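You operate a simulated robot arm through the tools that you are given. There is no shell and no other tool.

The job below is to be done with a simulated robot arm. You get a single attempt, and the scene is never put back.

TASK
Flush the hot engine till the heat pointer is in the green.
Fine: green valve open while you flush; then shut it and top the water up to the green band.
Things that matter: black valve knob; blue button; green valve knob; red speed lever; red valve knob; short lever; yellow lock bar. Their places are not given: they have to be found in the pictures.

Only the result counts: the job must be done as asked and must still hold three seconds after the hand-in. Knocking over, shifting, dropping, spilling or breaking anything else fails it.

THE ROBOT
A 6-joint arm with a fingered hand, fixed in place. Base frame: the origin is on the floor under the middle of its stand, x ahead of it, y to its left, z up; the work surface is at about z = 0.8. Lengths are in m, angles in degrees, forces in N, time in s.
With the tool pointing down near the work surface it reaches from about 0.18 to 0.9 m from the base axis. Its first joint turns from -166.0 to 166.0 degrees. Payload 5 kg.
The TCP is the grasp point between the finger pads, 0.037 m short of the fingertips. In the tool frame z runs along the fingers and y along their closing line. The gripper opens to 0.124 m; its body begins 0.043 m behind the TCP. The gripper is a hand of 3 fingers: y runs from the thumb to the fingers, the wrist lies at [-0.021, -0.125, -0.215] in the tool frame, and closing takes about 1.5 s.
Orientation is that of the tool frame in the base frame, as a unit quaternion [x, y, z, w]. With the fingers straight down and the wrist toward the robot, the tool's x, y and z point along [0, 1, 0], [1, 0, 0] and [0, 0, -1] of the base frame.

THE INTERFACE
- The arm moves only by the tool step_arm. Its argument "increments" is a list of rows, each an object (a shift or turn left out is 0, a gripper value left out holds the last) with "linear": the shift along the tool's x, y, z in m, a list of three; "dr": the turn, a rotation vector about the tool's x, y, z in degrees, a list of three. In form: [{"linear": [x, y, z], "dr": [wx, wy, wz]}, ...]. A call has 1 to 20 rows; each row shifts and turns the commanded pose from where the row before left it, along the tool's axes as they then stand. "claw" is the finger opening in m, from 0 to 0.124, set as the call begins (left out, the last holds). A row lasts 0.2 s, in which the tool goes at most 0.05 m and 8.6 degrees; a call with a longer step from one row to the next is refused whole, and so is a gripper value outside its range. A pose out of reach is approached as far as the arm can. The call stops where the force on the tool passes 40 N (or 10 N more than at its start, if that is more) or the arm is blocked; 0.2 s more then pass. The fingers move at their own pace (about 0.072 m/s each) and stop on an object; they squeeze with about 27 N. The grip force told is the motor's: it shows also when the fingers shut on nothing. Time passes only in rows, and 0.2 s behind the last, so rows that do not move let the fingers close. It gives the time, the measured TCP pose, the force on the tool (base axes), the opening and the grip force at its end, in the units of the frame above (readings bear some noise), with the torque about the TCP (base axes, N m) and any sound that the robot's microphone picked up.
- Cameras (640 x 400 px; columns grow to the right, rows downward): "scene" is fixed at [0.049, -0.4979, 1.5895]; the picture's right is [0.83, -0.56, 0.00], its down [-0.26, -0.38, -0.89] and it looks along [0.50, 0.74, -0.46] (base axes); focal length 313 px, centre (320, 200). "wrist" rides on the gripper at [0.072, -0.104, -0.154] in the tool frame; the picture's right is [-0.83, 0.26, -0.49], its down [-0.51, -0.72, 0.47] and it looks along [-0.23, 0.64, 0.73] (tool axes); focal length 243 px, centre (320, 200).
- grab_frame(camera): a new picture of that camera. The clock stands still meanwhile.
- preshape(shape): the hand has 3 fingers and takes this shape, open, in about a second: jaw (thumb against the fingers, like two jaws); tri (thumb and two fingers); tip (a fingertip pinch); poke (one finger out to press); point (the index stretched); flat (the hand flat); cup (the hand cupped); fist (a fist). The gripper value then closes the fingers along that shape, each until it touches; the sizes above hold for jaw. It gives what a move gives, with no picture.
- pixel_to_xyz(camera, pixels): there is no depth. For up to 12 entries [column, row, z] of the newest picture of that camera ("zoom" is the newest enlarged one), the place [x, y] in the base frame at which the ray of that pixel passes the height z, good to about 0.003 m. The clock stands still meanwhile.
- inspect(camera, box): a new picture of the part [left, top, right, bottom] of that camera's present view, enlarged. The clock stands still meanwhile.
- finish_job(): hands the job in; it is judged then, once.

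Leave the gripper open and the arm clear of the work at the hand-in unless told otherwise.

The tools are called after "Emit:" by a JSON object that holds its "method" and its "body". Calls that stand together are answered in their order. step_arm: Moves the arm, as the interface text tells. Its arguments: {"type":"object","properties":{"increments":{"type":"array","items":{"type":"object","properties":{"linear":{"type":"array","items":{"type":"number"}},"dr":{"type":"array","items":{"type":"number"}}}}},"claw":{"type":"number"}},"required":["increments"]} The other tools are called the same way: preshape (shape) gives the hand a shape; grab_frame (camera) takes a picture; pixel_to_xyz (camera, pixels) gives the place at which the rays of pixels pass given heights; inspect (camera, box) takes an enlarged picture of a part of a camera's view; finish_job () hands the job in.

At the start:

```text
time: 0.0
ee_pos: [0.7163, 0.2029, 1.1696]
ee_rot: [0.706, 0.708, 0.0, 0.0]
wrist_force: [0.5, -0.6, 0.6]
wrist_torque: [-0.05, -0.01, -0.01]
grip_width: 0.1234
finger_force: 0.1
shape: jaw
```

scene: 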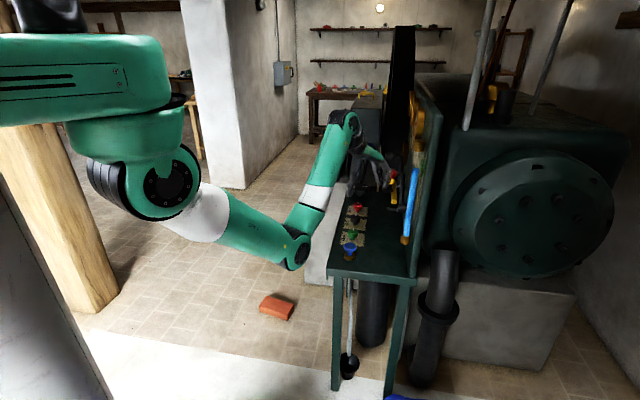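
wrist: 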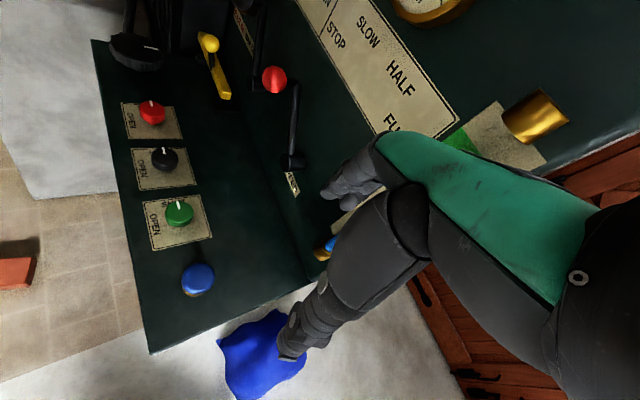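

I see a control desk with red, black and green valve knobs, a blue button, a red speed lever, a yellow lock bar and a short lever. I'll take enlarged views to read labels and gauges before moving.

Emit:
{"method": "inspect", "body": {"camera": "scene", "box": [320, 80, 480, 280]}}

Emit:
{"method": "inspect", "body": {"camera": "wrist", "box": [90, 0, 350, 200]}}

Emit:
{"method": "inspect", "body": {"camera": "wrist", "box": [300, 0, 600, 200]}}

```text
2.00 times, centred on (400, 180) of scene
```

zoom: 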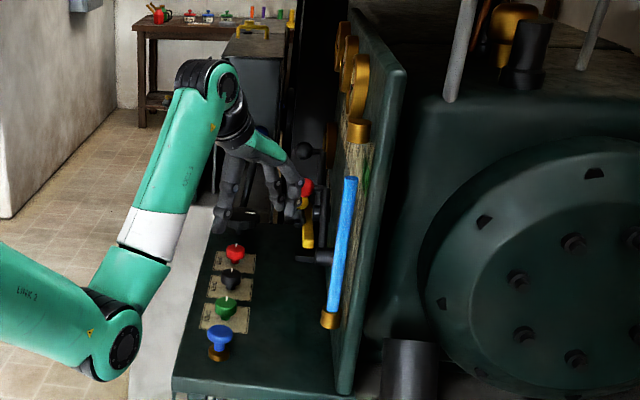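

```text
2.00 times, centred on (220, 100) of wrist
```

zoom: 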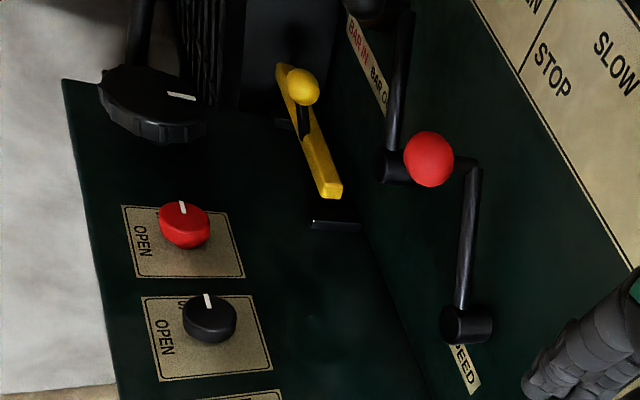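

```text
2.00 times, centred on (450, 100) of wrist
```

zoom: 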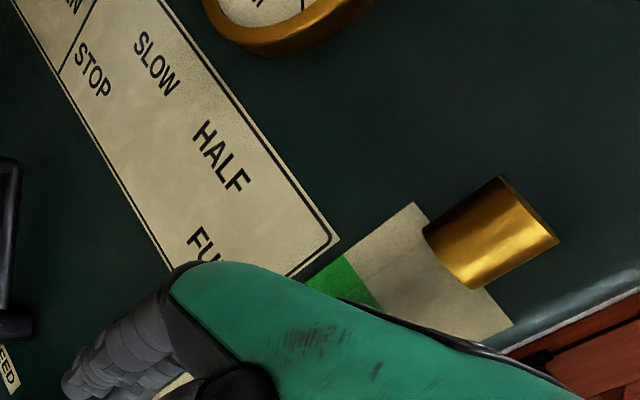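

The valve knobs are on the horizontal desk and the levers and gauges on the upright panel. I'll get rough places of the parts at likely heights from both cameras.

Emit:
{"method": "pixel_to_xyz", "body": {"camera": "wrist", "pixels": [[152, 112, 0.83], [165, 158, 0.83], [178, 213, 0.83], [198, 278, 0.83], [95, 40, 0.8], [150, 353, 0.8], [312, 283, 0.8], [178, 213, 0.85], [198, 278, 0.85], [225, 98, 0.8]]}}

Emit:
{"method": "grab_frame", "body": {"camera": "scene"}}

```text
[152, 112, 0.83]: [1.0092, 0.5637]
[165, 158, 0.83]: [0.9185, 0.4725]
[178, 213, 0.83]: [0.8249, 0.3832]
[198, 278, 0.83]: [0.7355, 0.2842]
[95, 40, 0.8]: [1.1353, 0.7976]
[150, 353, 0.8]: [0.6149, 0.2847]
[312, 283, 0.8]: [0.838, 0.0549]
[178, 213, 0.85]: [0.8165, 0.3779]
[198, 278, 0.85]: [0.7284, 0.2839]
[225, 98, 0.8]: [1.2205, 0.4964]
```

```text
taken
```

scene: 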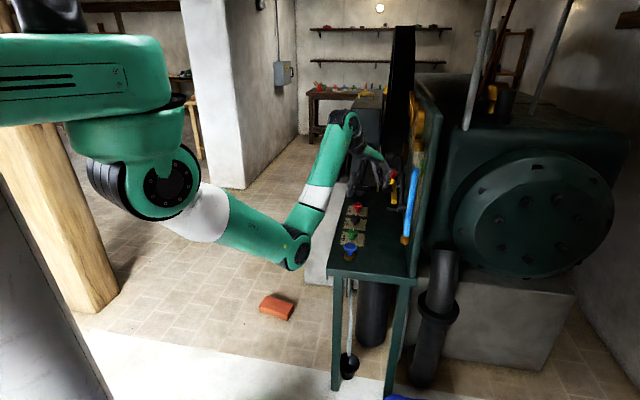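

The desk runs diagonally: blue is near (0.73, 0.286), green near (0.82, 0.383), and black and red are further out. Before moving I'll look closer at the scene's hanging item, the lower parts and the rest of the wrist view.

Emit:
{"method": "inspect", "body": {"camera": "scene", "box": [320, 260, 480, 400]}}

Emit:
{"method": "inspect", "body": {"camera": "scene", "box": [330, 170, 430, 270]}}

Emit:
{"method": "inspect", "body": {"camera": "wrist", "box": [110, 180, 350, 330]}}

Emit:
{"method": "inspect", "body": {"camera": "wrist", "box": [190, 0, 350, 100]}}

```text
2.86 times, centred on (400, 330) of scene
```

zoom: 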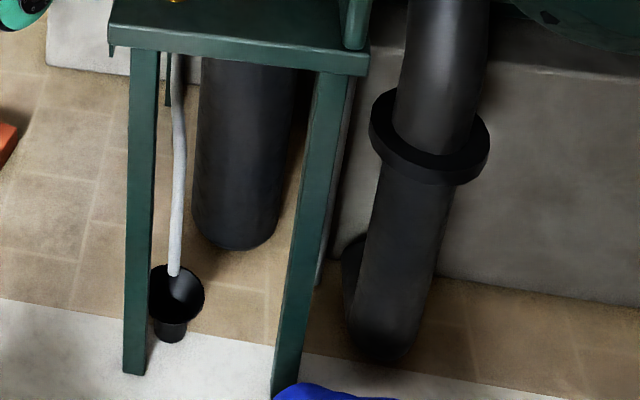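

```text
4.00 times, centred on (380, 220) of scene
```

zoom: 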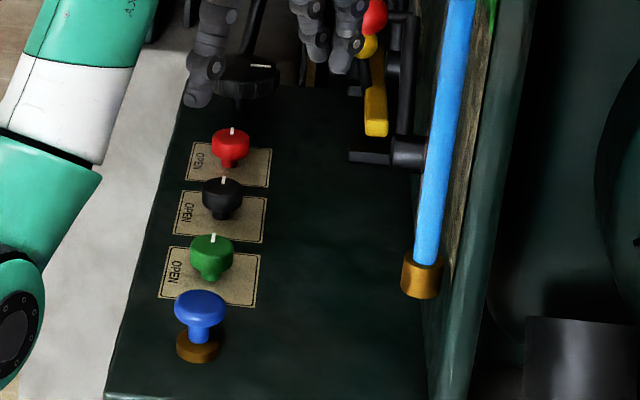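

```text
2.67 times, centred on (230, 255) of wrist
```

zoom: 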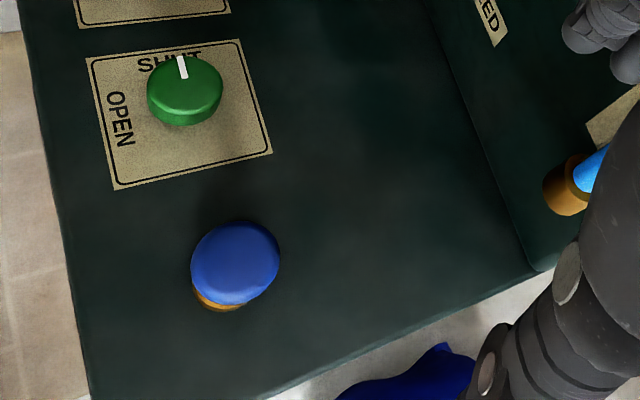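

```text
4.00 times, centred on (270, 50) of wrist
```

zoom: 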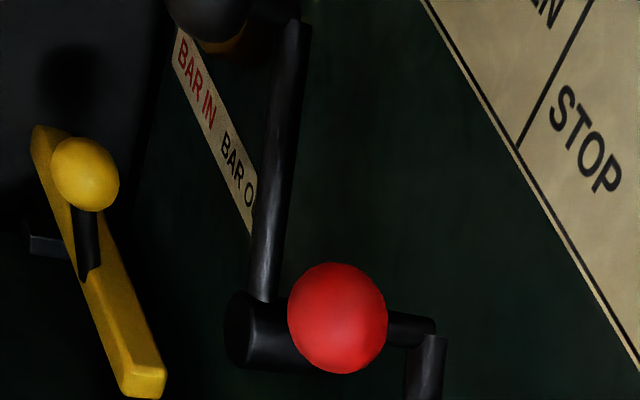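

The green knob now points to SHUT, with OPEN a quarter turn counter-clockwise seen from above. I'll back the hand away from the panel and turn the wrist camera to see the gauges and labels squarely.

Emit:
{"method": "step_arm", "body": {"increments": [{"linear": [0.037, -0.027, 0]}, {"linear": [0.037, -0.027, 0]}, {"linear": [0.037, -0.027, 0]}, {"linear": [0.037, -0.027, 0]}, {"linear": [0.037, -0.027, 0]}, {"linear": [0.037, -0.027, 0]}, {"linear": [0.037, -0.027, 0]}, {"linear": [0.037, -0.027, 0]}, {"dr": [0, 0, 8.3]}, {"dr": [0, 0, 8.3]}, {"dr": [0, 0, 8.3]}, {"dr": [-8, 0, 0]}, {"dr": [-8, 0, 0]}, {"dr": [-8, 0, 0]}, {}]}}

Emit:
{"method": "grab_frame", "body": {"camera": "wrist"}}

Emit:
{"method": "grab_frame", "body": {"camera": "scene"}}

```text
time: 3.2
ee_pos: [0.5373, 0.5222, 1.1352]
ee_rot: [0.825, 0.526, 0.113, 0.176]
wrist_force: [-0.6, 0.2, 0.2]
wrist_torque: [0.0, 0.0, -0.01]
grip_width: 0.1239
finger_force: 0.1
shape: jaw
out of reach, approached as far as the arm can: row 9, 10, 11
```

```text
taken
```

wrist: 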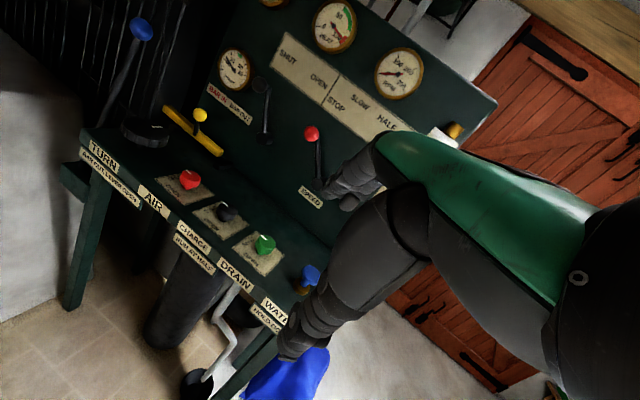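

```text
taken
```

scene: 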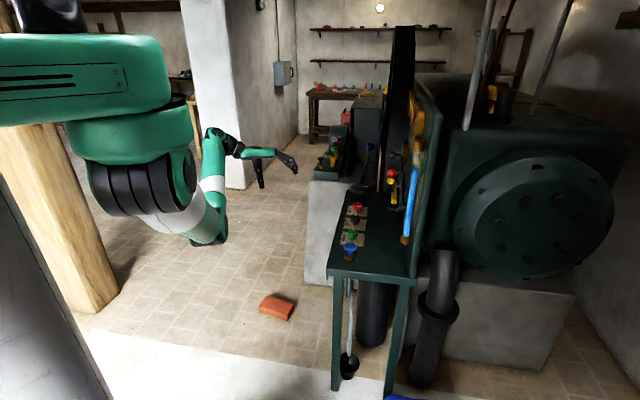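

Now the panel and front-edge labels (TURN, AIR, CHARGE, DRAIN, WATER) are visible. I'll enlarge them and the gauges.

Emit:
{"method": "inspect", "body": {"camera": "wrist", "box": [70, 130, 190, 205]}}

Emit:
{"method": "inspect", "body": {"camera": "wrist", "box": [160, 200, 320, 340]}}

Emit:
{"method": "inspect", "body": {"camera": "wrist", "box": [300, 0, 440, 100]}}

Emit:
{"method": "inspect", "body": {"camera": "wrist", "box": [200, 40, 340, 140]}}

Emit:
{"method": "inspect", "body": {"camera": "wrist", "box": [270, 30, 430, 220]}}

```text
5.33 times, centred on (130, 168) of wrist
```

zoom: 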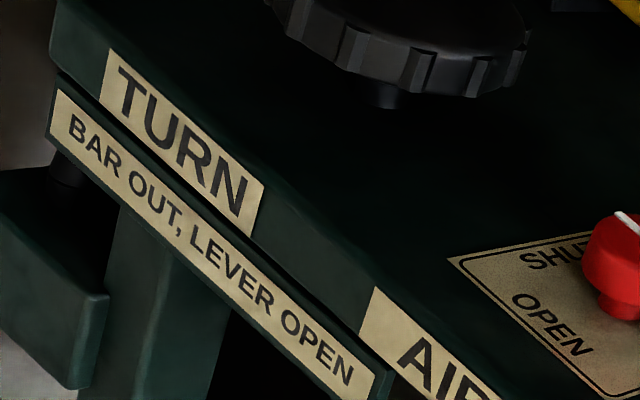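

```text
2.86 times, centred on (240, 270) of wrist
```

zoom: 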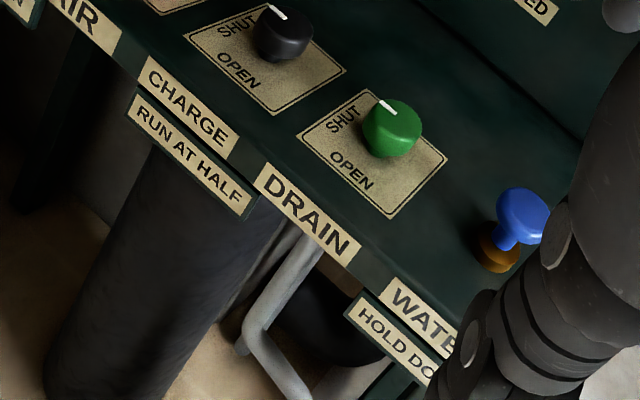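

```text
4.00 times, centred on (370, 50) of wrist
```

zoom: 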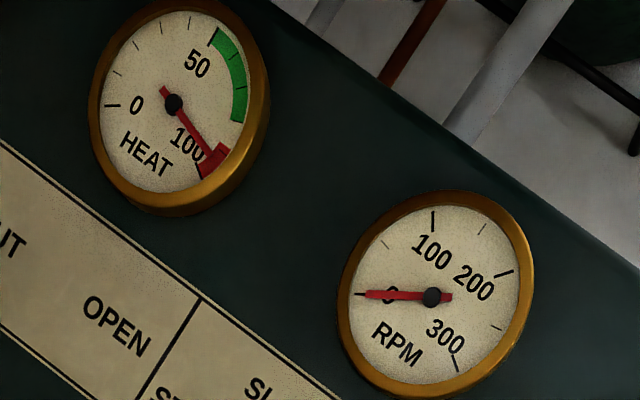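

```text
4.00 times, centred on (270, 90) of wrist
```

zoom: 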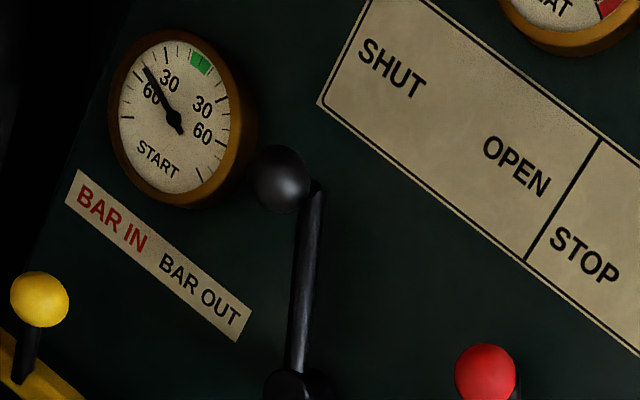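

```text
2.11 times, centred on (350, 125) of wrist
```

zoom: 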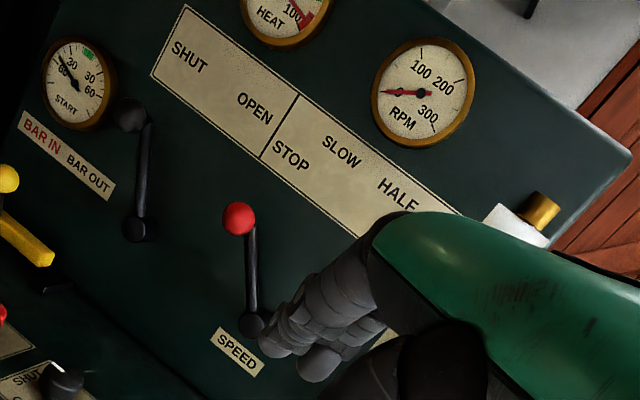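

I can read: TURN "BAR OUT, LEVER OPEN"; AIR (red valve); CHARGE "RUN AT HALF" (black valve); DRAIN (green valve); WATER "HOLD DO.." (blue button). The heat pointer sits in the red at about 100, and RPM is 0. So the plan is: open the drain, hold the blue button until heat is in the green, shut the drain, then hold blue to fill to the band. I'll check the water sight glass in the scene view first.

Emit:
{"method": "inspect", "body": {"camera": "scene", "box": [390, 110, 450, 250]}}

Emit:
{"method": "inspect", "body": {"camera": "scene", "box": [395, 140, 435, 165]}}

Emit:
{"method": "inspect", "body": {"camera": "scene", "box": [395, 60, 445, 140]}}

Emit:
{"method": "inspect", "body": {"camera": "wrist", "box": [160, 300, 340, 400]}}

```text
2.86 times, centred on (420, 180) of scene
```

zoom: 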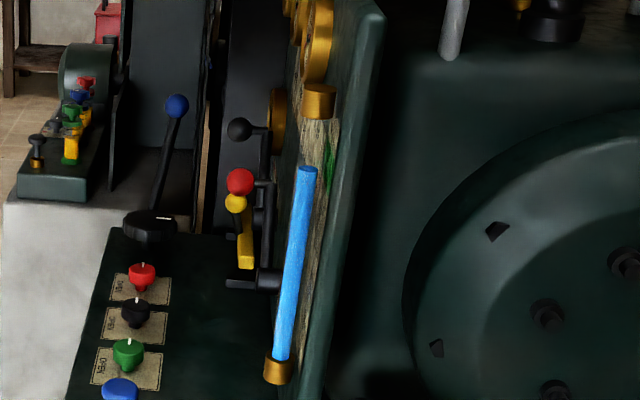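

```text
16.00 times, centred on (415, 152) of scene
```

zoom: 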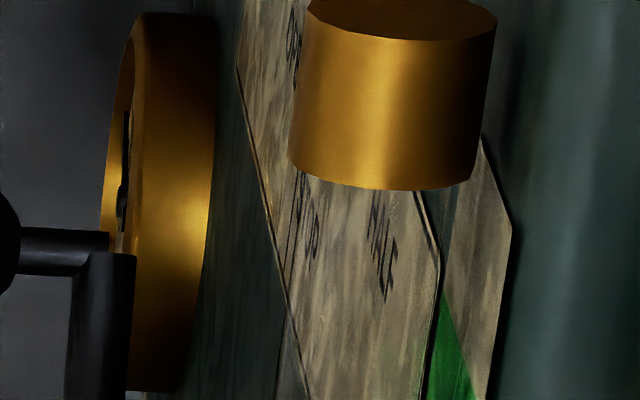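

```text
5.00 times, centred on (420, 100) of scene
```

zoom: 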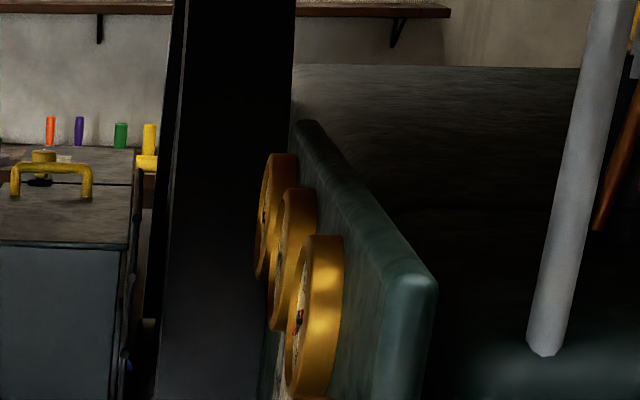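

```text
3.56 times, centred on (250, 350) of wrist
```

zoom: 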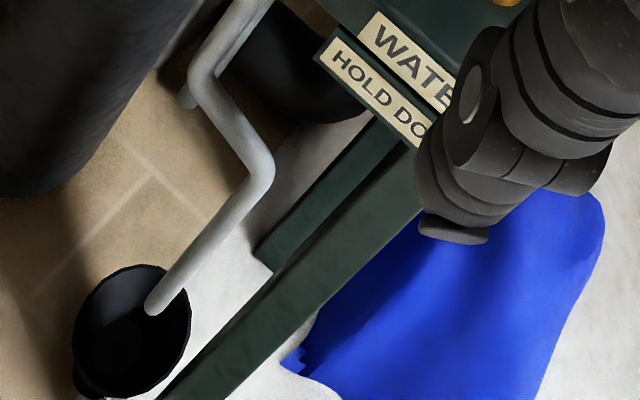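

The drain pipe runs to a cup on the floor, and the blue label reads "WATER – HOLD DO(WN)". The water is now around the band at the top of the tube. I'll level the hand again (undo the tilt) and read the pose before going above the green knob.

Emit:
{"method": "step_arm", "body": {"increments": [{"dr": [8, 0, 0]}, {"dr": [8, 0, 0]}, {"dr": [8, 0, 0]}, {}], "claw": 0.09}}

```text
time: 4.2
ee_pos: [0.539, 0.5233, 1.1342]
ee_rot: [0.843, 0.538, 0.0, 0.0]
wrist_force: [0.8, -0.3, -0.2]
wrist_torque: [0.02, 0.01, 0.04]
grip_width: 0.0903
finger_force: 0.0
shape: jaw
```

The hand is level at yaw about -25°. I'll move above the green knob (0.82, 0.383) at z=1.0 and check reach.

Emit:
{"method": "step_arm", "body": {"increments": [{"linear": [-0.001, 0.0392, 0.01675]}, {"linear": [-0.001, 0.0392, 0.01675]}, {"linear": [-0.001, 0.0392, 0.01675]}, {"linear": [-0.001, 0.0392, 0.01675]}, {"linear": [-0.001, 0.0392, 0.01675]}, {"linear": [-0.001, 0.0392, 0.01675]}, {"linear": [-0.001, 0.0392, 0.01675]}, {"linear": [-0.001, 0.0392, 0.01675]}, {}]}}

Emit:
{"method": "grab_frame", "body": {"camera": "wrist"}}

Emit:
{"method": "grab_frame", "body": {"camera": "scene"}}

```text
time: 6.2
ee_pos: [0.8192, 0.3813, 1.0003]
ee_rot: [0.843, 0.538, 0.0, 0.0]
wrist_force: [-0.2, -0.4, 0.7]
wrist_torque: [-0.02, 0.01, 0.0]
grip_width: 0.0904
finger_force: 0.0
shape: jaw
```

```text
taken
```

wrist: 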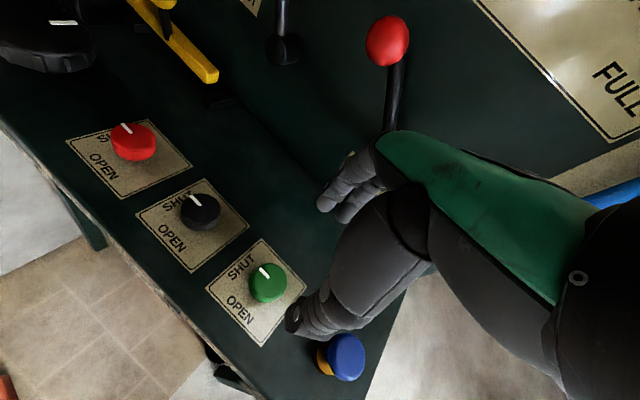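

```text
taken
```

scene: 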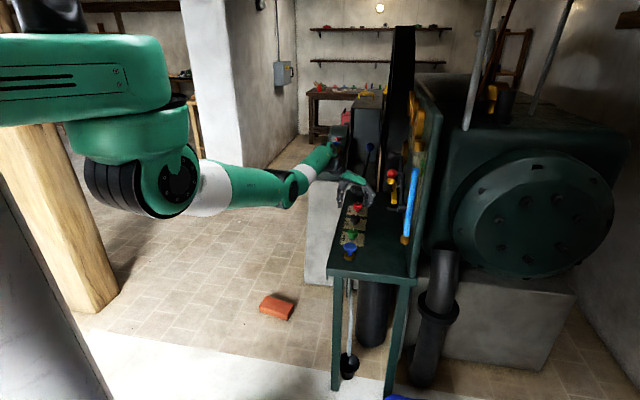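

The knob at (268, 283) lies just about where the straight-down projection of the TCP should be. I'll zoom in to refine the knob centre and height.

Emit:
{"method": "inspect", "body": {"camera": "wrist", "box": [200, 230, 380, 390]}}

Emit:
{"method": "inspect", "body": {"camera": "scene", "box": [330, 190, 370, 270]}}

```text
2.50 times, centred on (290, 310) of wrist
```

zoom: 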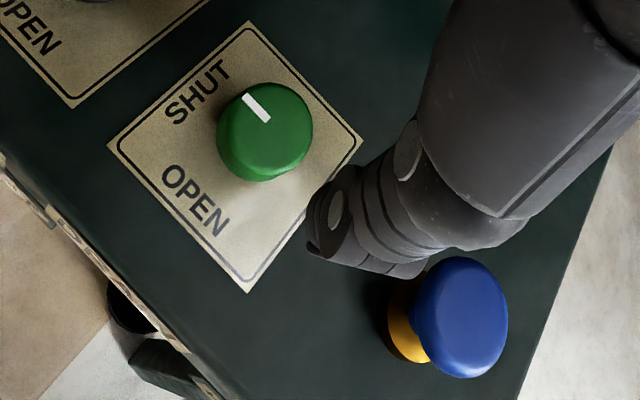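

```text
5.00 times, centred on (350, 230) of scene
```

zoom: 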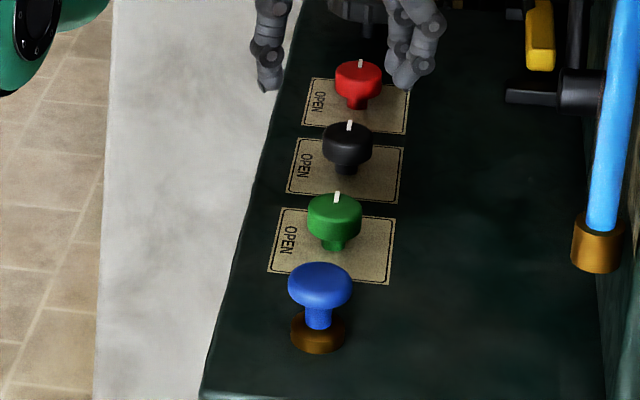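

Let me triangulate the green knob's top, the label plate and the blue button using both cameras.

Emit:
{"method": "pixel_to_xyz", "body": {"camera": "wrist", "pixels": [[269.2, 278.8, 0.82], [269.2, 278.8, 0.84], [269.2, 278.8, 0.86], [205, 288.5, 0.8], [261, 239, 0.8], [307, 287, 0.8], [261, 346, 0.8], [347.5, 356, 0.83], [347.5, 356, 0.85], [347.5, 356, 0.87]]}}

Emit:
{"method": "pixel_to_xyz", "body": {"camera": "scene", "pixels": [[353, 231.4, 0.82], [353, 231.4, 0.84], [353, 231.4, 0.86], [343, 231.6, 0.8], [365, 233.8, 0.8], [339.5, 244, 0.8], [363.5, 246.7, 0.8], [350, 246.8, 0.83], [350, 246.8, 0.85], [350, 246.8, 0.87]]}}

```text
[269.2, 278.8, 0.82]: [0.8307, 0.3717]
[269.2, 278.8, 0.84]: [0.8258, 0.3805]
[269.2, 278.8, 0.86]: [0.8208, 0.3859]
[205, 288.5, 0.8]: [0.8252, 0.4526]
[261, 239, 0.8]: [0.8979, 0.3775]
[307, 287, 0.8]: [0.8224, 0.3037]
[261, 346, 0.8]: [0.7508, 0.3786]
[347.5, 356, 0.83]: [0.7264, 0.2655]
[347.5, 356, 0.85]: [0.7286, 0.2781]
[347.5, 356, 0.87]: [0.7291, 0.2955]
```

```text
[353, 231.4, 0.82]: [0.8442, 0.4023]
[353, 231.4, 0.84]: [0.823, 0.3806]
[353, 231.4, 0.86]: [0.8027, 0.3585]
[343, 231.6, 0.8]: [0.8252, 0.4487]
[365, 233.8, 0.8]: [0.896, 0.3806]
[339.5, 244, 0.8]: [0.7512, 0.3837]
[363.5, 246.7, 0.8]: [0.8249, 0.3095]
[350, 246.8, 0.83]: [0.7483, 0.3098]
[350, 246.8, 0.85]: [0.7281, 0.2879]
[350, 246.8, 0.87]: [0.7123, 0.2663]
```

Both cameras agree: the green knob axis is at about (0.824, 0.380) with its top at z≈0.84 and desk at 0.80, and the blue button top is at about (0.727, 0.283, 0.855). I'll also locate the red lever ball and the sight tube so the hand can stay clear of them.

Emit:
{"method": "pixel_to_xyz", "body": {"camera": "wrist", "pixels": [[388, 41, 0.9], [388, 41, 0.95], [388, 41, 1.0], [388, 41, 1.05], [388, 130, 0.9], [285, 48, 0.9], [205, 78, 0.85]]}}

Emit:
{"method": "pixel_to_xyz", "body": {"camera": "scene", "pixels": [[392, 173.6, 0.9], [392, 173.6, 0.95], [392, 173.6, 1.0], [392, 173.6, 1.05], [404, 238, 0.8], [404, 238, 0.85], [404, 238, 0.9], [415, 170, 1.0], [415, 170, 1.1], [415, 170, 1.2]]}}

```text
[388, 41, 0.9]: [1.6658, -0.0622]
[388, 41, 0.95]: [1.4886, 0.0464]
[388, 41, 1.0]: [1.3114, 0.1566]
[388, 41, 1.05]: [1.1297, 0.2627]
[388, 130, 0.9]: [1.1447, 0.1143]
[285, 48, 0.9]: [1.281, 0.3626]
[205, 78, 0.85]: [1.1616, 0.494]
```

```text
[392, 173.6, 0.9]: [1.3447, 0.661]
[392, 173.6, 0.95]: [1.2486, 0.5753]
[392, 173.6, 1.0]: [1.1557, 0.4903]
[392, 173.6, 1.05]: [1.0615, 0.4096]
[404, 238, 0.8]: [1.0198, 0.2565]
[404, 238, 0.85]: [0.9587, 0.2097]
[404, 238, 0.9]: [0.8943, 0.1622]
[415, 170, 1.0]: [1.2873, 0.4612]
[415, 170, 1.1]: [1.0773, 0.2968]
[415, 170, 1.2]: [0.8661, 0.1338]
```

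The red ball is at about (0.986, 0.346, 1.09), 0.165 m sideways from the knob axis, and the wrist stays on the far side from it. I'll test in free space whether the hand can turn a quarter turn over the knob, at z≈0.93.

Emit:
{"method": "step_arm", "body": {"increments": [{"linear": [0.002, 0.005, 0.035]}, {"linear": [0, 0, 0.035]}, {"dr": [0, 0, -8.5]}, {"dr": [0, 0, -8.5]}, {"dr": [0, 0, -8.5]}, {"dr": [0, 0, -8.5]}, {"dr": [0, 0, -8.5]}, {"dr": [0, 0, -8.5]}, {"dr": [0, 0, -8.5]}, {"dr": [0, 0, -8.5]}, {"dr": [0, 0, -8.5]}, {"dr": [0, 0, -8.5]}, {"dr": [0, 0, -8.5]}, {}]}}

```text
time: 9.2
ee_pos: [0.8047, 0.3703, 0.9343]
ee_rot: [0.186, 0.983, 0.0, -0.001]
wrist_force: [0.7, -0.1, -0.2]
wrist_torque: [0.0, 0.03, -0.02]
grip_width: 0.0903
finger_force: 0.1
shape: jaw
out of reach, approached as far as the arm can: row 2, 3, 4, 5, 6, 10, 11, 12, 13
```

With the tool vertical, the reach is too tight to turn far (the out-of-reach rows are at both ends). I'll bring the hand back to face away from the robot and tilt it 20° outward so the wrist sits closer to the base. Then I'll test again.

Emit:
{"method": "step_arm", "body": {"increments": [{"dr": [0, 0, 8.5]}, {"dr": [0, 0, 8.5]}, {"dr": [0, 0, 8.5]}, {"dr": [0, 0, 8.5]}, {"dr": [0, 0, 8.5]}, {"dr": [-7, 0, 0]}, {"dr": [-7, 0, 0]}, {"dr": [-6, 0, 0]}, {}]}}

```text
time: 11.2
ee_pos: [0.8043, 0.37, 0.9356]
ee_rot: [0.521, 0.836, 0.147, 0.092]
wrist_force: [0.7, -0.6, -1.2]
wrist_torque: [0.0, 0.02, 0.02]
grip_width: 0.0902
finger_force: 0.2
shape: jaw
```

The tilted pose was reached. Now I'll recentre above the knob and test turning clockwise to yaw about -25°.

Emit:
{"method": "step_arm", "body": {"increments": [{"linear": [0, 0.0189, 0.0128]}, {"dr": [0, -2.907, 7.987]}, {"dr": [0, -2.907, 7.987]}, {"dr": [0, -2.907, 7.987]}, {"dr": [0, -2.907, 7.987]}, {"dr": [0, -2.907, 7.987]}, {"dr": [0, -2.907, 7.987]}, {}]}}

```text
time: 13.0
ee_pos: [0.8252, 0.382, 0.929]
ee_rot: [0.831, 0.529, 0.093, 0.147]
wrist_force: [0.1, -0.2, 0.6]
wrist_torque: [0.0, 0.01, -0.01]
grip_width: 0.0903
finger_force: 0.0
shape: jaw
```

That side is fully reachable. Now I'll test the full counter-clockwise sweep of about 93° at this height.

Emit:
{"method": "step_arm", "body": {"increments": [{"dr": [0, 2.907, -7.987]}, {"dr": [0, 2.907, -7.987]}, {"dr": [0, 2.907, -7.987]}, {"dr": [0, 2.907, -7.987]}, {"dr": [0, 2.907, -7.987]}, {"dr": [0, 2.907, -7.987]}, {"dr": [0, 2.907, -7.987]}, {"dr": [0, 2.907, -7.987]}, {"dr": [0, 2.907, -7.987]}, {"dr": [0, 2.907, -7.987]}, {"dr": [0, 2.907, -7.987]}, {}]}}

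```text
time: 15.6
ee_pos: [0.8199, 0.3781, 0.9312]
ee_rot: [0.182, 0.968, 0.171, 0.032]
wrist_force: [0.2, -0.4, 0.0]
wrist_torque: [-0.01, 0.0, 0.01]
grip_width: 0.0903
finger_force: 0.0
shape: jaw
out of reach, approached as far as the arm can: row 11
```

Only the very last row (yaw ≈ 69°) fell short, so I'll use the range about -33° to +57°. I'll turn back to yaw ≈ -33° and open to 0.08 before descending over the knob.

Emit:
{"method": "step_arm", "body": {"increments": [{"dr": [0, -2.907, 7.987]}, {"dr": [0, -2.907, 7.987]}, {"dr": [0, -2.907, 7.987]}, {"dr": [0, -2.907, 7.987]}, {"dr": [0, -2.907, 7.987]}, {"dr": [0, -2.907, 7.987]}, {"dr": [0, -2.907, 7.987]}, {"dr": [0, -2.907, 7.987]}, {"dr": [0, -2.907, 7.987]}, {"dr": [0, -2.907, 7.987]}, {"dr": [0, -2.907, 7.987]}, {"dr": [0, -2.907, 7.987]}, {}], "claw": 0.085}}

Emit:
{"method": "grab_frame", "body": {"camera": "wrist"}}

```text
time: 18.4
ee_pos: [0.8067, 0.3699, 0.9353]
ee_rot: [0.868, 0.465, 0.082, 0.153]
wrist_force: [0.0, 0.5, -0.8]
wrist_torque: [0.01, 0.01, 0.01]
grip_width: 0.0849
finger_force: 0.0
shape: jaw
out of reach, approached as far as the arm can: row 12
```

```text
taken
```

wrist: 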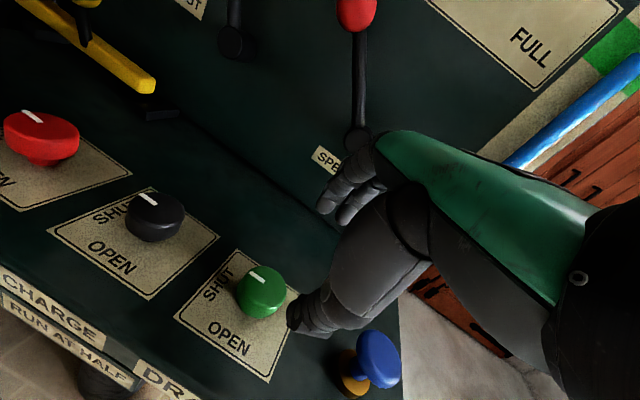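

Turning that far isn't reachable in one go, so I'll turn the knob in two bites with a smaller tilt (14°). I'll set yaw ≈ -4°, tilt 14°, and recentre over the knob at z≈0.93.

Emit:
{"method": "step_arm", "body": {"increments": [{"dr": [0, 2.907, -7.987]}, {"dr": [0, 2.907, -7.987]}, {"dr": [0, 2.907, -7.987]}, {"dr": [0, 1.368, -3.759]}, {"dr": [6, 0, 0]}, {"linear": [0.0113, 0.0148, 0.0092]}, {}, {}]}}

```text
time: 20.2
ee_pos: [0.8238, 0.381, 0.9307]
ee_rot: [0.725, 0.678, 0.083, 0.089]
wrist_force: [0.2, -0.3, 0.2]
wrist_torque: [0.02, 0.02, -0.02]
grip_width: 0.0848
finger_force: 0.0
shape: jaw
```

The pose is right. I'll descend straight down to z≈0.854 around the green knob and check.

Emit:
{"method": "step_arm", "body": {"increments": [{"linear": [-0.0002, -0.00464, 0.0186]}, {"linear": [-0.0002, -0.00464, 0.0186]}, {"linear": [-0.0002, -0.00464, 0.0186]}, {"linear": [-0.0002, -0.00464, 0.0186]}, {}]}}

Emit:
{"method": "grab_frame", "body": {"camera": "wrist"}}

Emit:
{"method": "inspect", "body": {"camera": "scene", "box": [320, 170, 420, 270]}}

```text
time: 21.4
ee_pos: [0.8244, 0.3783, 0.8528]
ee_rot: [0.726, 0.677, 0.083, 0.089]
wrist_force: [-0.1, -0.1, 0.0]
wrist_torque: [0.04, 0.0, 0.03]
grip_width: 0.085
finger_force: 0.0
shape: jaw
```

```text
taken
```

wrist: 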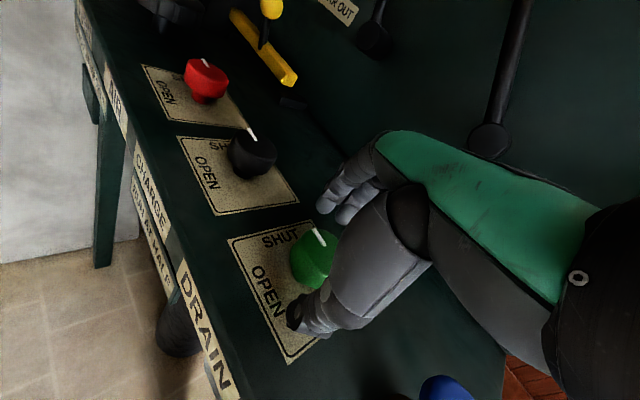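

```text
4.00 times, centred on (370, 220) of scene
```

zoom: 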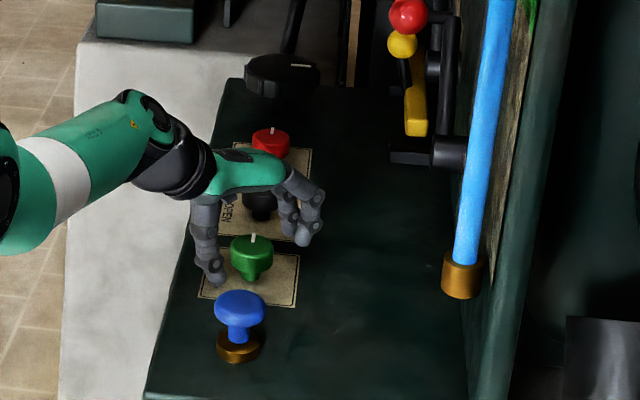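

The knob sits between thumb and fingers with no contact force. I'll close on it.

Emit:
{"method": "step_arm", "body": {"increments": [{}, {}, {}, {}, {}, {}, {}, {}], "claw": 0.03}}

Emit:
{"method": "grab_frame", "body": {"camera": "wrist"}}

Emit:
{"method": "inspect", "body": {"camera": "scene", "box": [320, 170, 420, 270]}}

```text
time: 23.2
ee_pos: [0.8244, 0.3789, 0.8525]
ee_rot: [0.726, 0.677, 0.082, 0.089]
wrist_force: [-5.2, 0.1, -10.4]
wrist_torque: [-0.04, 0.08, 0.08]
grip_width: 0.039
finger_force: 26.6
shape: jaw
```

```text
taken
```

wrist: 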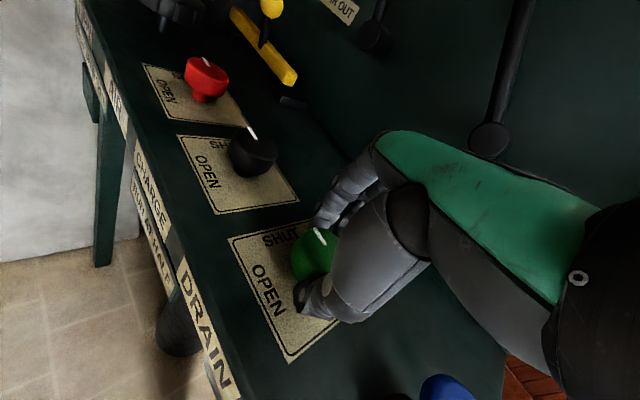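

```text
4.00 times, centred on (370, 220) of scene
```

zoom: 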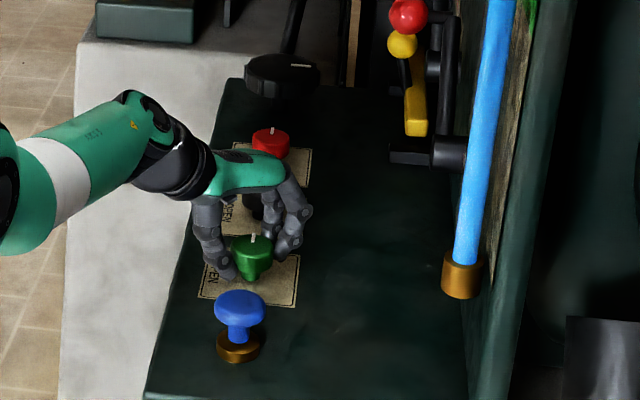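

Gripped at 0.039 m with 26.6 N. I'll turn counter-clockwise about the vertical by 24° first and check the pointer.

Emit:
{"method": "step_arm", "body": {"increments": [{"dr": [0, 1.45, -5.82]}, {"dr": [0, 1.45, -5.82]}, {"dr": [0, 1.45, -5.82]}, {"dr": [0, 1.45, -5.82]}, {}]}}

Emit:
{"method": "inspect", "body": {"camera": "wrist", "box": [220, 190, 380, 350]}}

```text
time: 24.4
ee_pos: [0.824, 0.3794, 0.8527]
ee_rot: [0.569, 0.814, 0.099, 0.069]
wrist_force: [-4.4, -4.5, -9.4]
wrist_torque: [-0.09, 0.06, -0.03]
grip_width: 0.0392
finger_force: 27.1
shape: jaw
```

```text
2.50 times, centred on (300, 270) of wrist
```

zoom: 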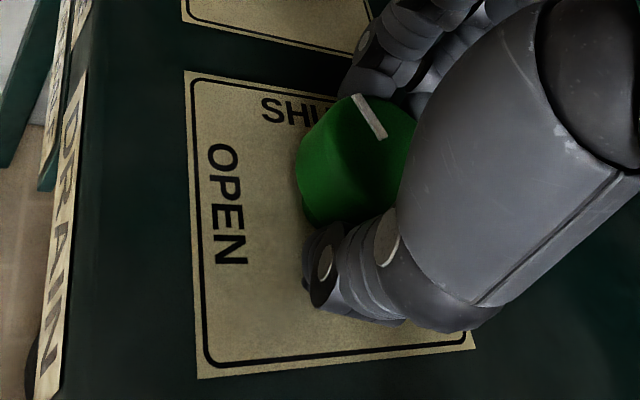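

The knob turns with the hand: the mark kept its place in the image while the plate rotated. I'll continue another 24°.

Emit:
{"method": "step_arm", "body": {"increments": [{"dr": [0, 1.45, -5.82]}, {"dr": [0, 1.45, -5.82]}, {"dr": [0, 1.45, -5.82]}, {"dr": [0, 1.45, -5.82]}, {}]}}

Emit:
{"method": "inspect", "body": {"camera": "wrist", "box": [220, 190, 380, 350]}}

```text
time: 25.6
ee_pos: [0.8227, 0.3791, 0.8528]
ee_rot: [0.387, 0.914, 0.112, 0.048]
wrist_force: [-3.4, -7.7, -7.0]
wrist_torque: [-0.17, 0.1, 0.02]
grip_width: 0.039
finger_force: 26.7
shape: jaw
```

```text
2.50 times, centred on (300, 270) of wrist
```

zoom: 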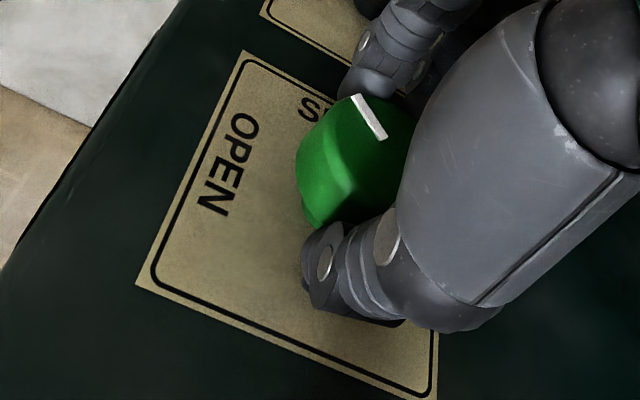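

The knob has turned about 48° with no reach trouble. I'll open, swing the hand back 48° around the knob, and re-grip for the second bite.

Emit:
{"method": "step_arm", "body": {"increments": [{}, {}, {}, {}, {}, {"dr": [0, -1.94, 7.76]}, {"dr": [0, -1.94, 7.76]}, {"dr": [0, -1.94, 7.76]}, {"dr": [0, -1.94, 7.76]}, {"dr": [0, -1.94, 7.76]}, {"dr": [0, -1.94, 7.76]}, {}], "claw": 0.085}}

Emit:
{"method": "inspect", "body": {"camera": "wrist", "box": [220, 190, 380, 350]}}

```text
time: 28.2
ee_pos: [0.8238, 0.3789, 0.8541]
ee_rot: [0.726, 0.677, 0.083, 0.09]
wrist_force: [0.0, 0.6, 0.4]
wrist_torque: [0.02, 0.01, 0.0]
grip_width: 0.0845
finger_force: 0.0
shape: jaw
```

```text
2.50 times, centred on (300, 270) of wrist
```

zoom: 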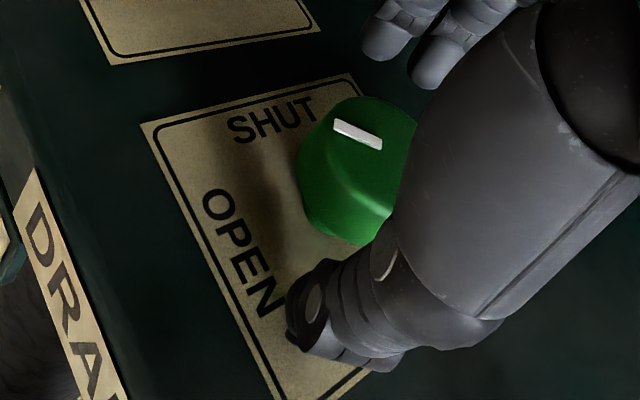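

The knob stayed at its new angle. I'll re-grip and turn about 45° more.

Emit:
{"method": "step_arm", "body": {"increments": [{}, {}, {}, {}, {}, {}, {}, {"dr": [0, 1.45, -5.82]}, {"dr": [0, 1.45, -5.82]}, {"dr": [0, 1.45, -5.82]}, {"dr": [0, 1.45, -5.82]}, {"dr": [0, 1.45, -5.82]}, {"dr": [0, 1.45, -5.82]}, {"dr": [0, 1.21, -4.85]}, {}], "claw": 0.03}}

Emit:
{"method": "inspect", "body": {"camera": "wrist", "box": [220, 190, 380, 350]}}

```text
time: 31.4
ee_pos: [0.8227, 0.3795, 0.8536]
ee_rot: [0.441, 0.889, 0.109, 0.053]
wrist_force: [-11.1, -7.5, -5.9]
wrist_torque: [-0.27, 0.32, -0.01]
grip_width: 0.0394
finger_force: 26.4
shape: jaw
```

```text
2.50 times, centred on (300, 270) of wrist
```

zoom: 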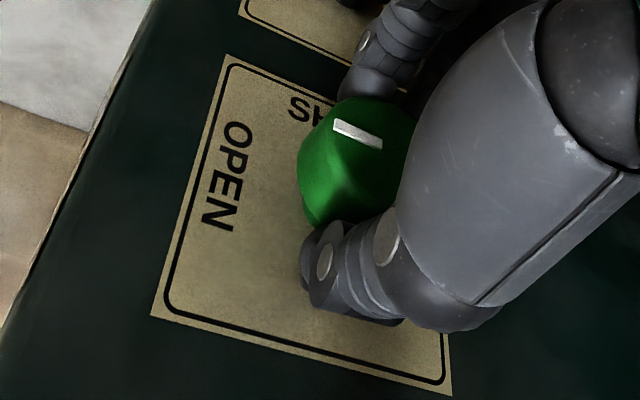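

The mark now points to OPEN, about 89° turned in total. I'll add 3° to be sure, then release, rise straight up and look.

Emit:
{"method": "step_arm", "body": {"increments": [{"dr": [0, 0.73, -2.91]}, {}]}}

Emit:
{"method": "step_arm", "body": {"increments": [{}, {}, {}, {}, {}, {}, {"linear": [0, 0.005, -0.02]}, {"linear": [0, 0.0072, -0.029]}, {"linear": [0, 0.0072, -0.029]}, {"linear": [0, 0.0072, -0.029]}, {}], "claw": 0.09}}

Emit:
{"method": "grab_frame", "body": {"camera": "wrist"}}

Emit:
{"method": "inspect", "body": {"camera": "scene", "box": [320, 140, 440, 270]}}

```text
time: 32.0
ee_pos: [0.8233, 0.38, 0.8535]
ee_rot: [0.419, 0.9, 0.111, 0.051]
wrist_force: [-10.4, -7.6, -7.4]
wrist_torque: [-0.26, 0.32, -0.08]
grip_width: 0.0391
finger_force: 26.8
shape: jaw
```

```text
time: 34.4
ee_pos: [0.8247, 0.3811, 0.9622]
ee_rot: [0.419, 0.9, 0.11, 0.053]
wrist_force: [0.6, -0.2, 0.1]
wrist_torque: [0.0, 0.0, 0.02]
grip_width: 0.0898
finger_force: 0.0
shape: jaw
```

```text
taken
```

wrist: 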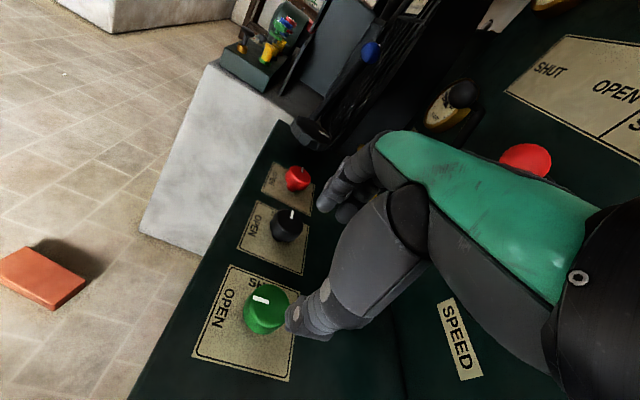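

```text
3.08 times, centred on (380, 205) of scene
```

zoom: 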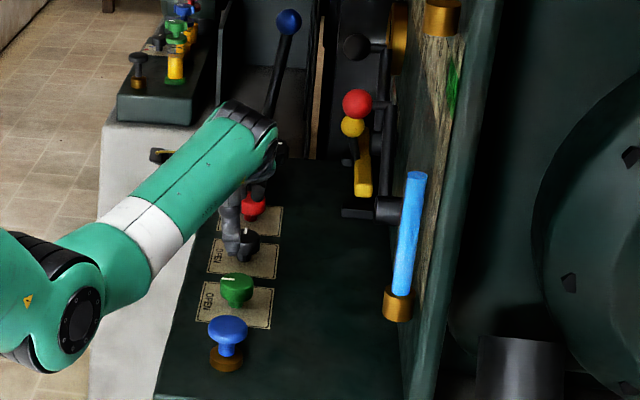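

The mark points to OPEN and the water column is already falling, so the drain works. Before pressing I'll check whether the fixed camera can read the heat gauge when enlarged; no time passes for this.

Emit:
{"method": "inspect", "body": {"camera": "scene", "box": [402, 88, 432, 107]}}

Emit:
{"method": "inspect", "body": {"camera": "scene", "box": [400, 100, 430, 119]}}

Emit:
{"method": "inspect", "body": {"camera": "scene", "box": [395, 140, 445, 250]}}

```text
16.00 times, centred on (417, 98) of scene
```

zoom: 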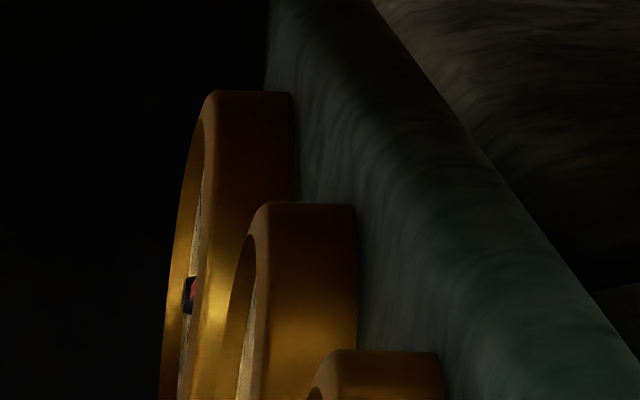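

```text
16.00 times, centred on (415, 110) of scene
```

zoom: 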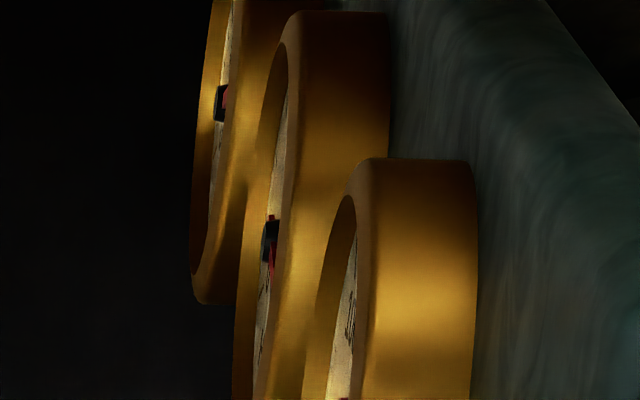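

```text
3.64 times, centred on (420, 195) of scene
```

zoom: 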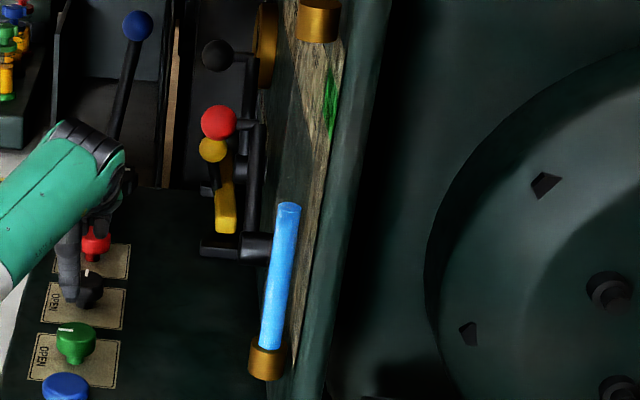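

The fixed camera shows the level clearly and a glimpse of the needle, but not enough to read heat. I'll close the fingers, move over the blue button (tip target 0.727, 0.2825) and descend to just above it.

Emit:
{"method": "step_arm", "body": {"increments": [{"linear": [-0.0034, -0.0373, -0.0024]}, {"linear": [-0.0034, -0.0373, -0.0024]}, {"linear": [-0.0034, -0.0373, -0.0024]}, {"linear": [-0.0034, -0.0373, -0.0024]}, {"linear": [0, -0.0042, 0.017]}, {"linear": [0, -0.0042, 0.017]}, {}], "claw": 0.0}}

Emit:
{"method": "grab_frame", "body": {"camera": "wrist"}}

Emit:
{"method": "inspect", "body": {"camera": "scene", "box": [330, 140, 440, 270]}}

```text
time: 36.0
ee_pos: [0.7201, 0.2749, 0.9022]
ee_rot: [0.418, 0.9, 0.11, 0.051]
wrist_force: [0.5, 0.4, 0.2]
wrist_torque: [0.0, 0.0, -0.01]
grip_width: 0.0
finger_force: 26.9
shape: jaw
```

```text
taken
```

wrist: 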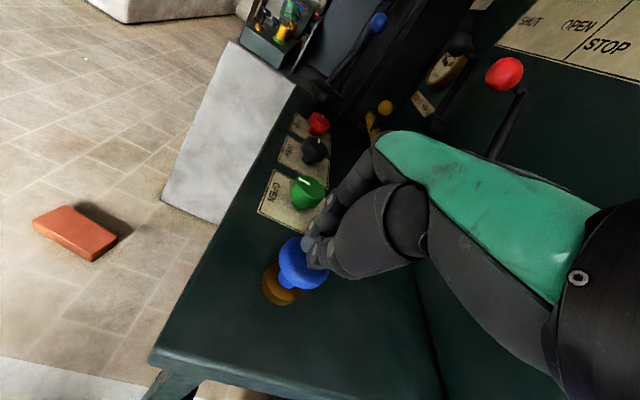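

```text
3.08 times, centred on (385, 205) of scene
```

zoom: 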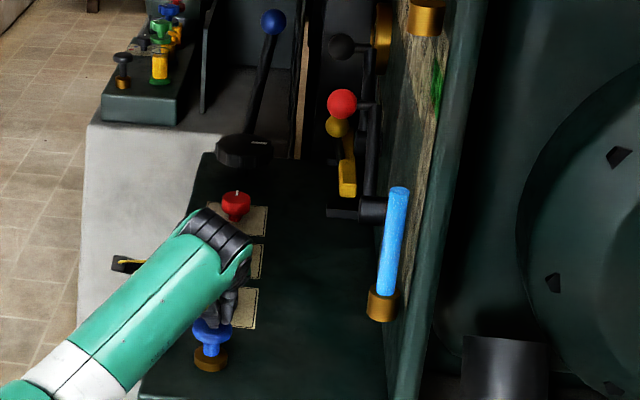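

The water column is falling steadily and the fingertips are about 1 cm above the button top. I'll press down gently in small steps and watch the force.

Emit:
{"method": "step_arm", "body": {"increments": [{"linear": [0, -0.0024, 0.0097]}, {"linear": [0, -0.001, 0.0039]}, {"linear": [0, -0.001, 0.0039]}, {"linear": [0, -0.001, 0.0039]}, {}]}}

Emit:
{"method": "inspect", "body": {"camera": "wrist", "box": [240, 200, 400, 320]}}

Emit:
{"method": "inspect", "body": {"camera": "scene", "box": [330, 140, 440, 270]}}

```text
time: 37.2
ee_pos: [0.7222, 0.2762, 0.8847]
ee_rot: [0.419, 0.899, 0.113, 0.053]
wrist_force: [-3.9, -3.4, 32.9]
wrist_torque: [-0.06, 0.23, 0.0]
grip_width: 0.0003
finger_force: 27.2
shape: jaw
heard: click
```

```text
3.33 times, centred on (320, 260) of wrist
```

zoom: 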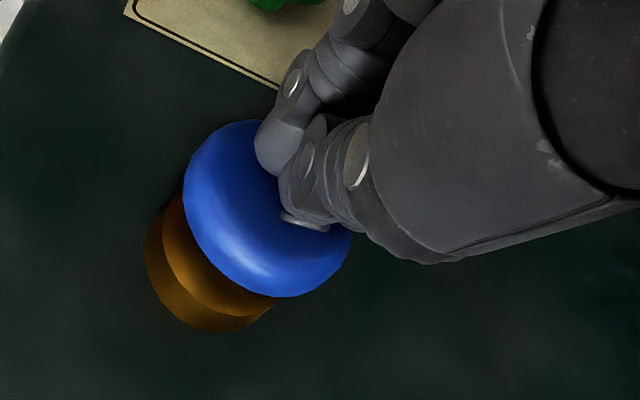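

```text
3.08 times, centred on (385, 205) of scene
```

zoom: 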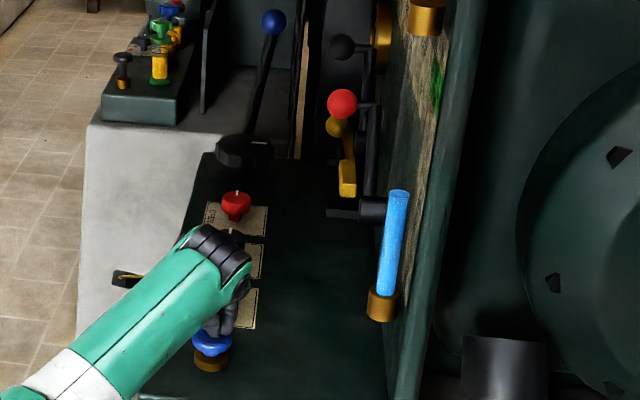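

It clicked and is held down at 33 N. I'll hold for about 2 s and look at the level.

Emit:
{"method": "step_arm", "body": {"increments": [{}, {}, {}, {}, {}, {}, {}, {}, {}, {}]}}

Emit:
{"method": "inspect", "body": {"camera": "scene", "box": [330, 140, 440, 270]}}

Emit:
{"method": "inspect", "body": {"camera": "scene", "box": [402, 96, 432, 115]}}

```text
time: 39.4
ee_pos: [0.7205, 0.2752, 0.8838]
ee_rot: [0.419, 0.899, 0.112, 0.054]
wrist_force: [-3.4, -4.1, 36.9]
wrist_torque: [-0.06, 0.12, 0.02]
grip_width: 0.0001
finger_force: 27.3
shape: jaw
```

```text
3.08 times, centred on (385, 205) of scene
```

zoom: 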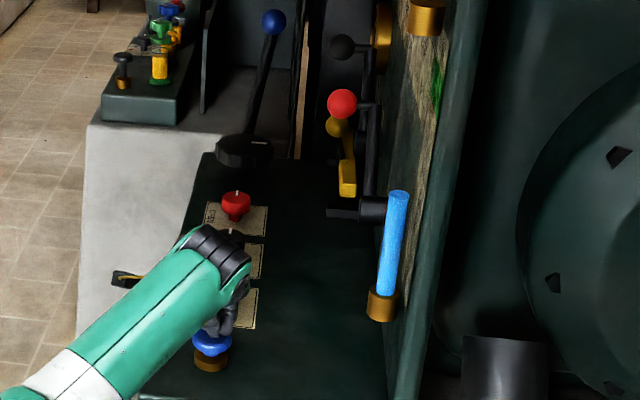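

```text
16.00 times, centred on (417, 106) of scene
```

zoom: 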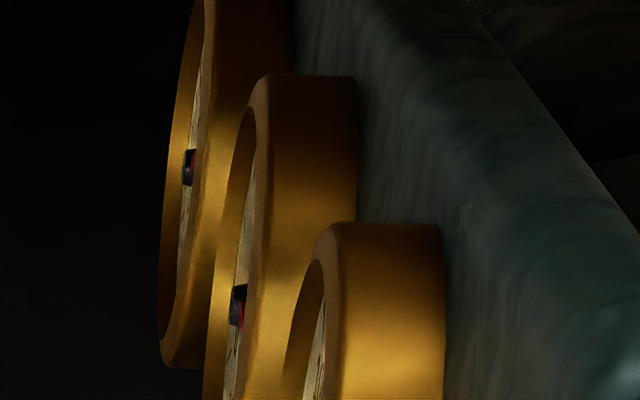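

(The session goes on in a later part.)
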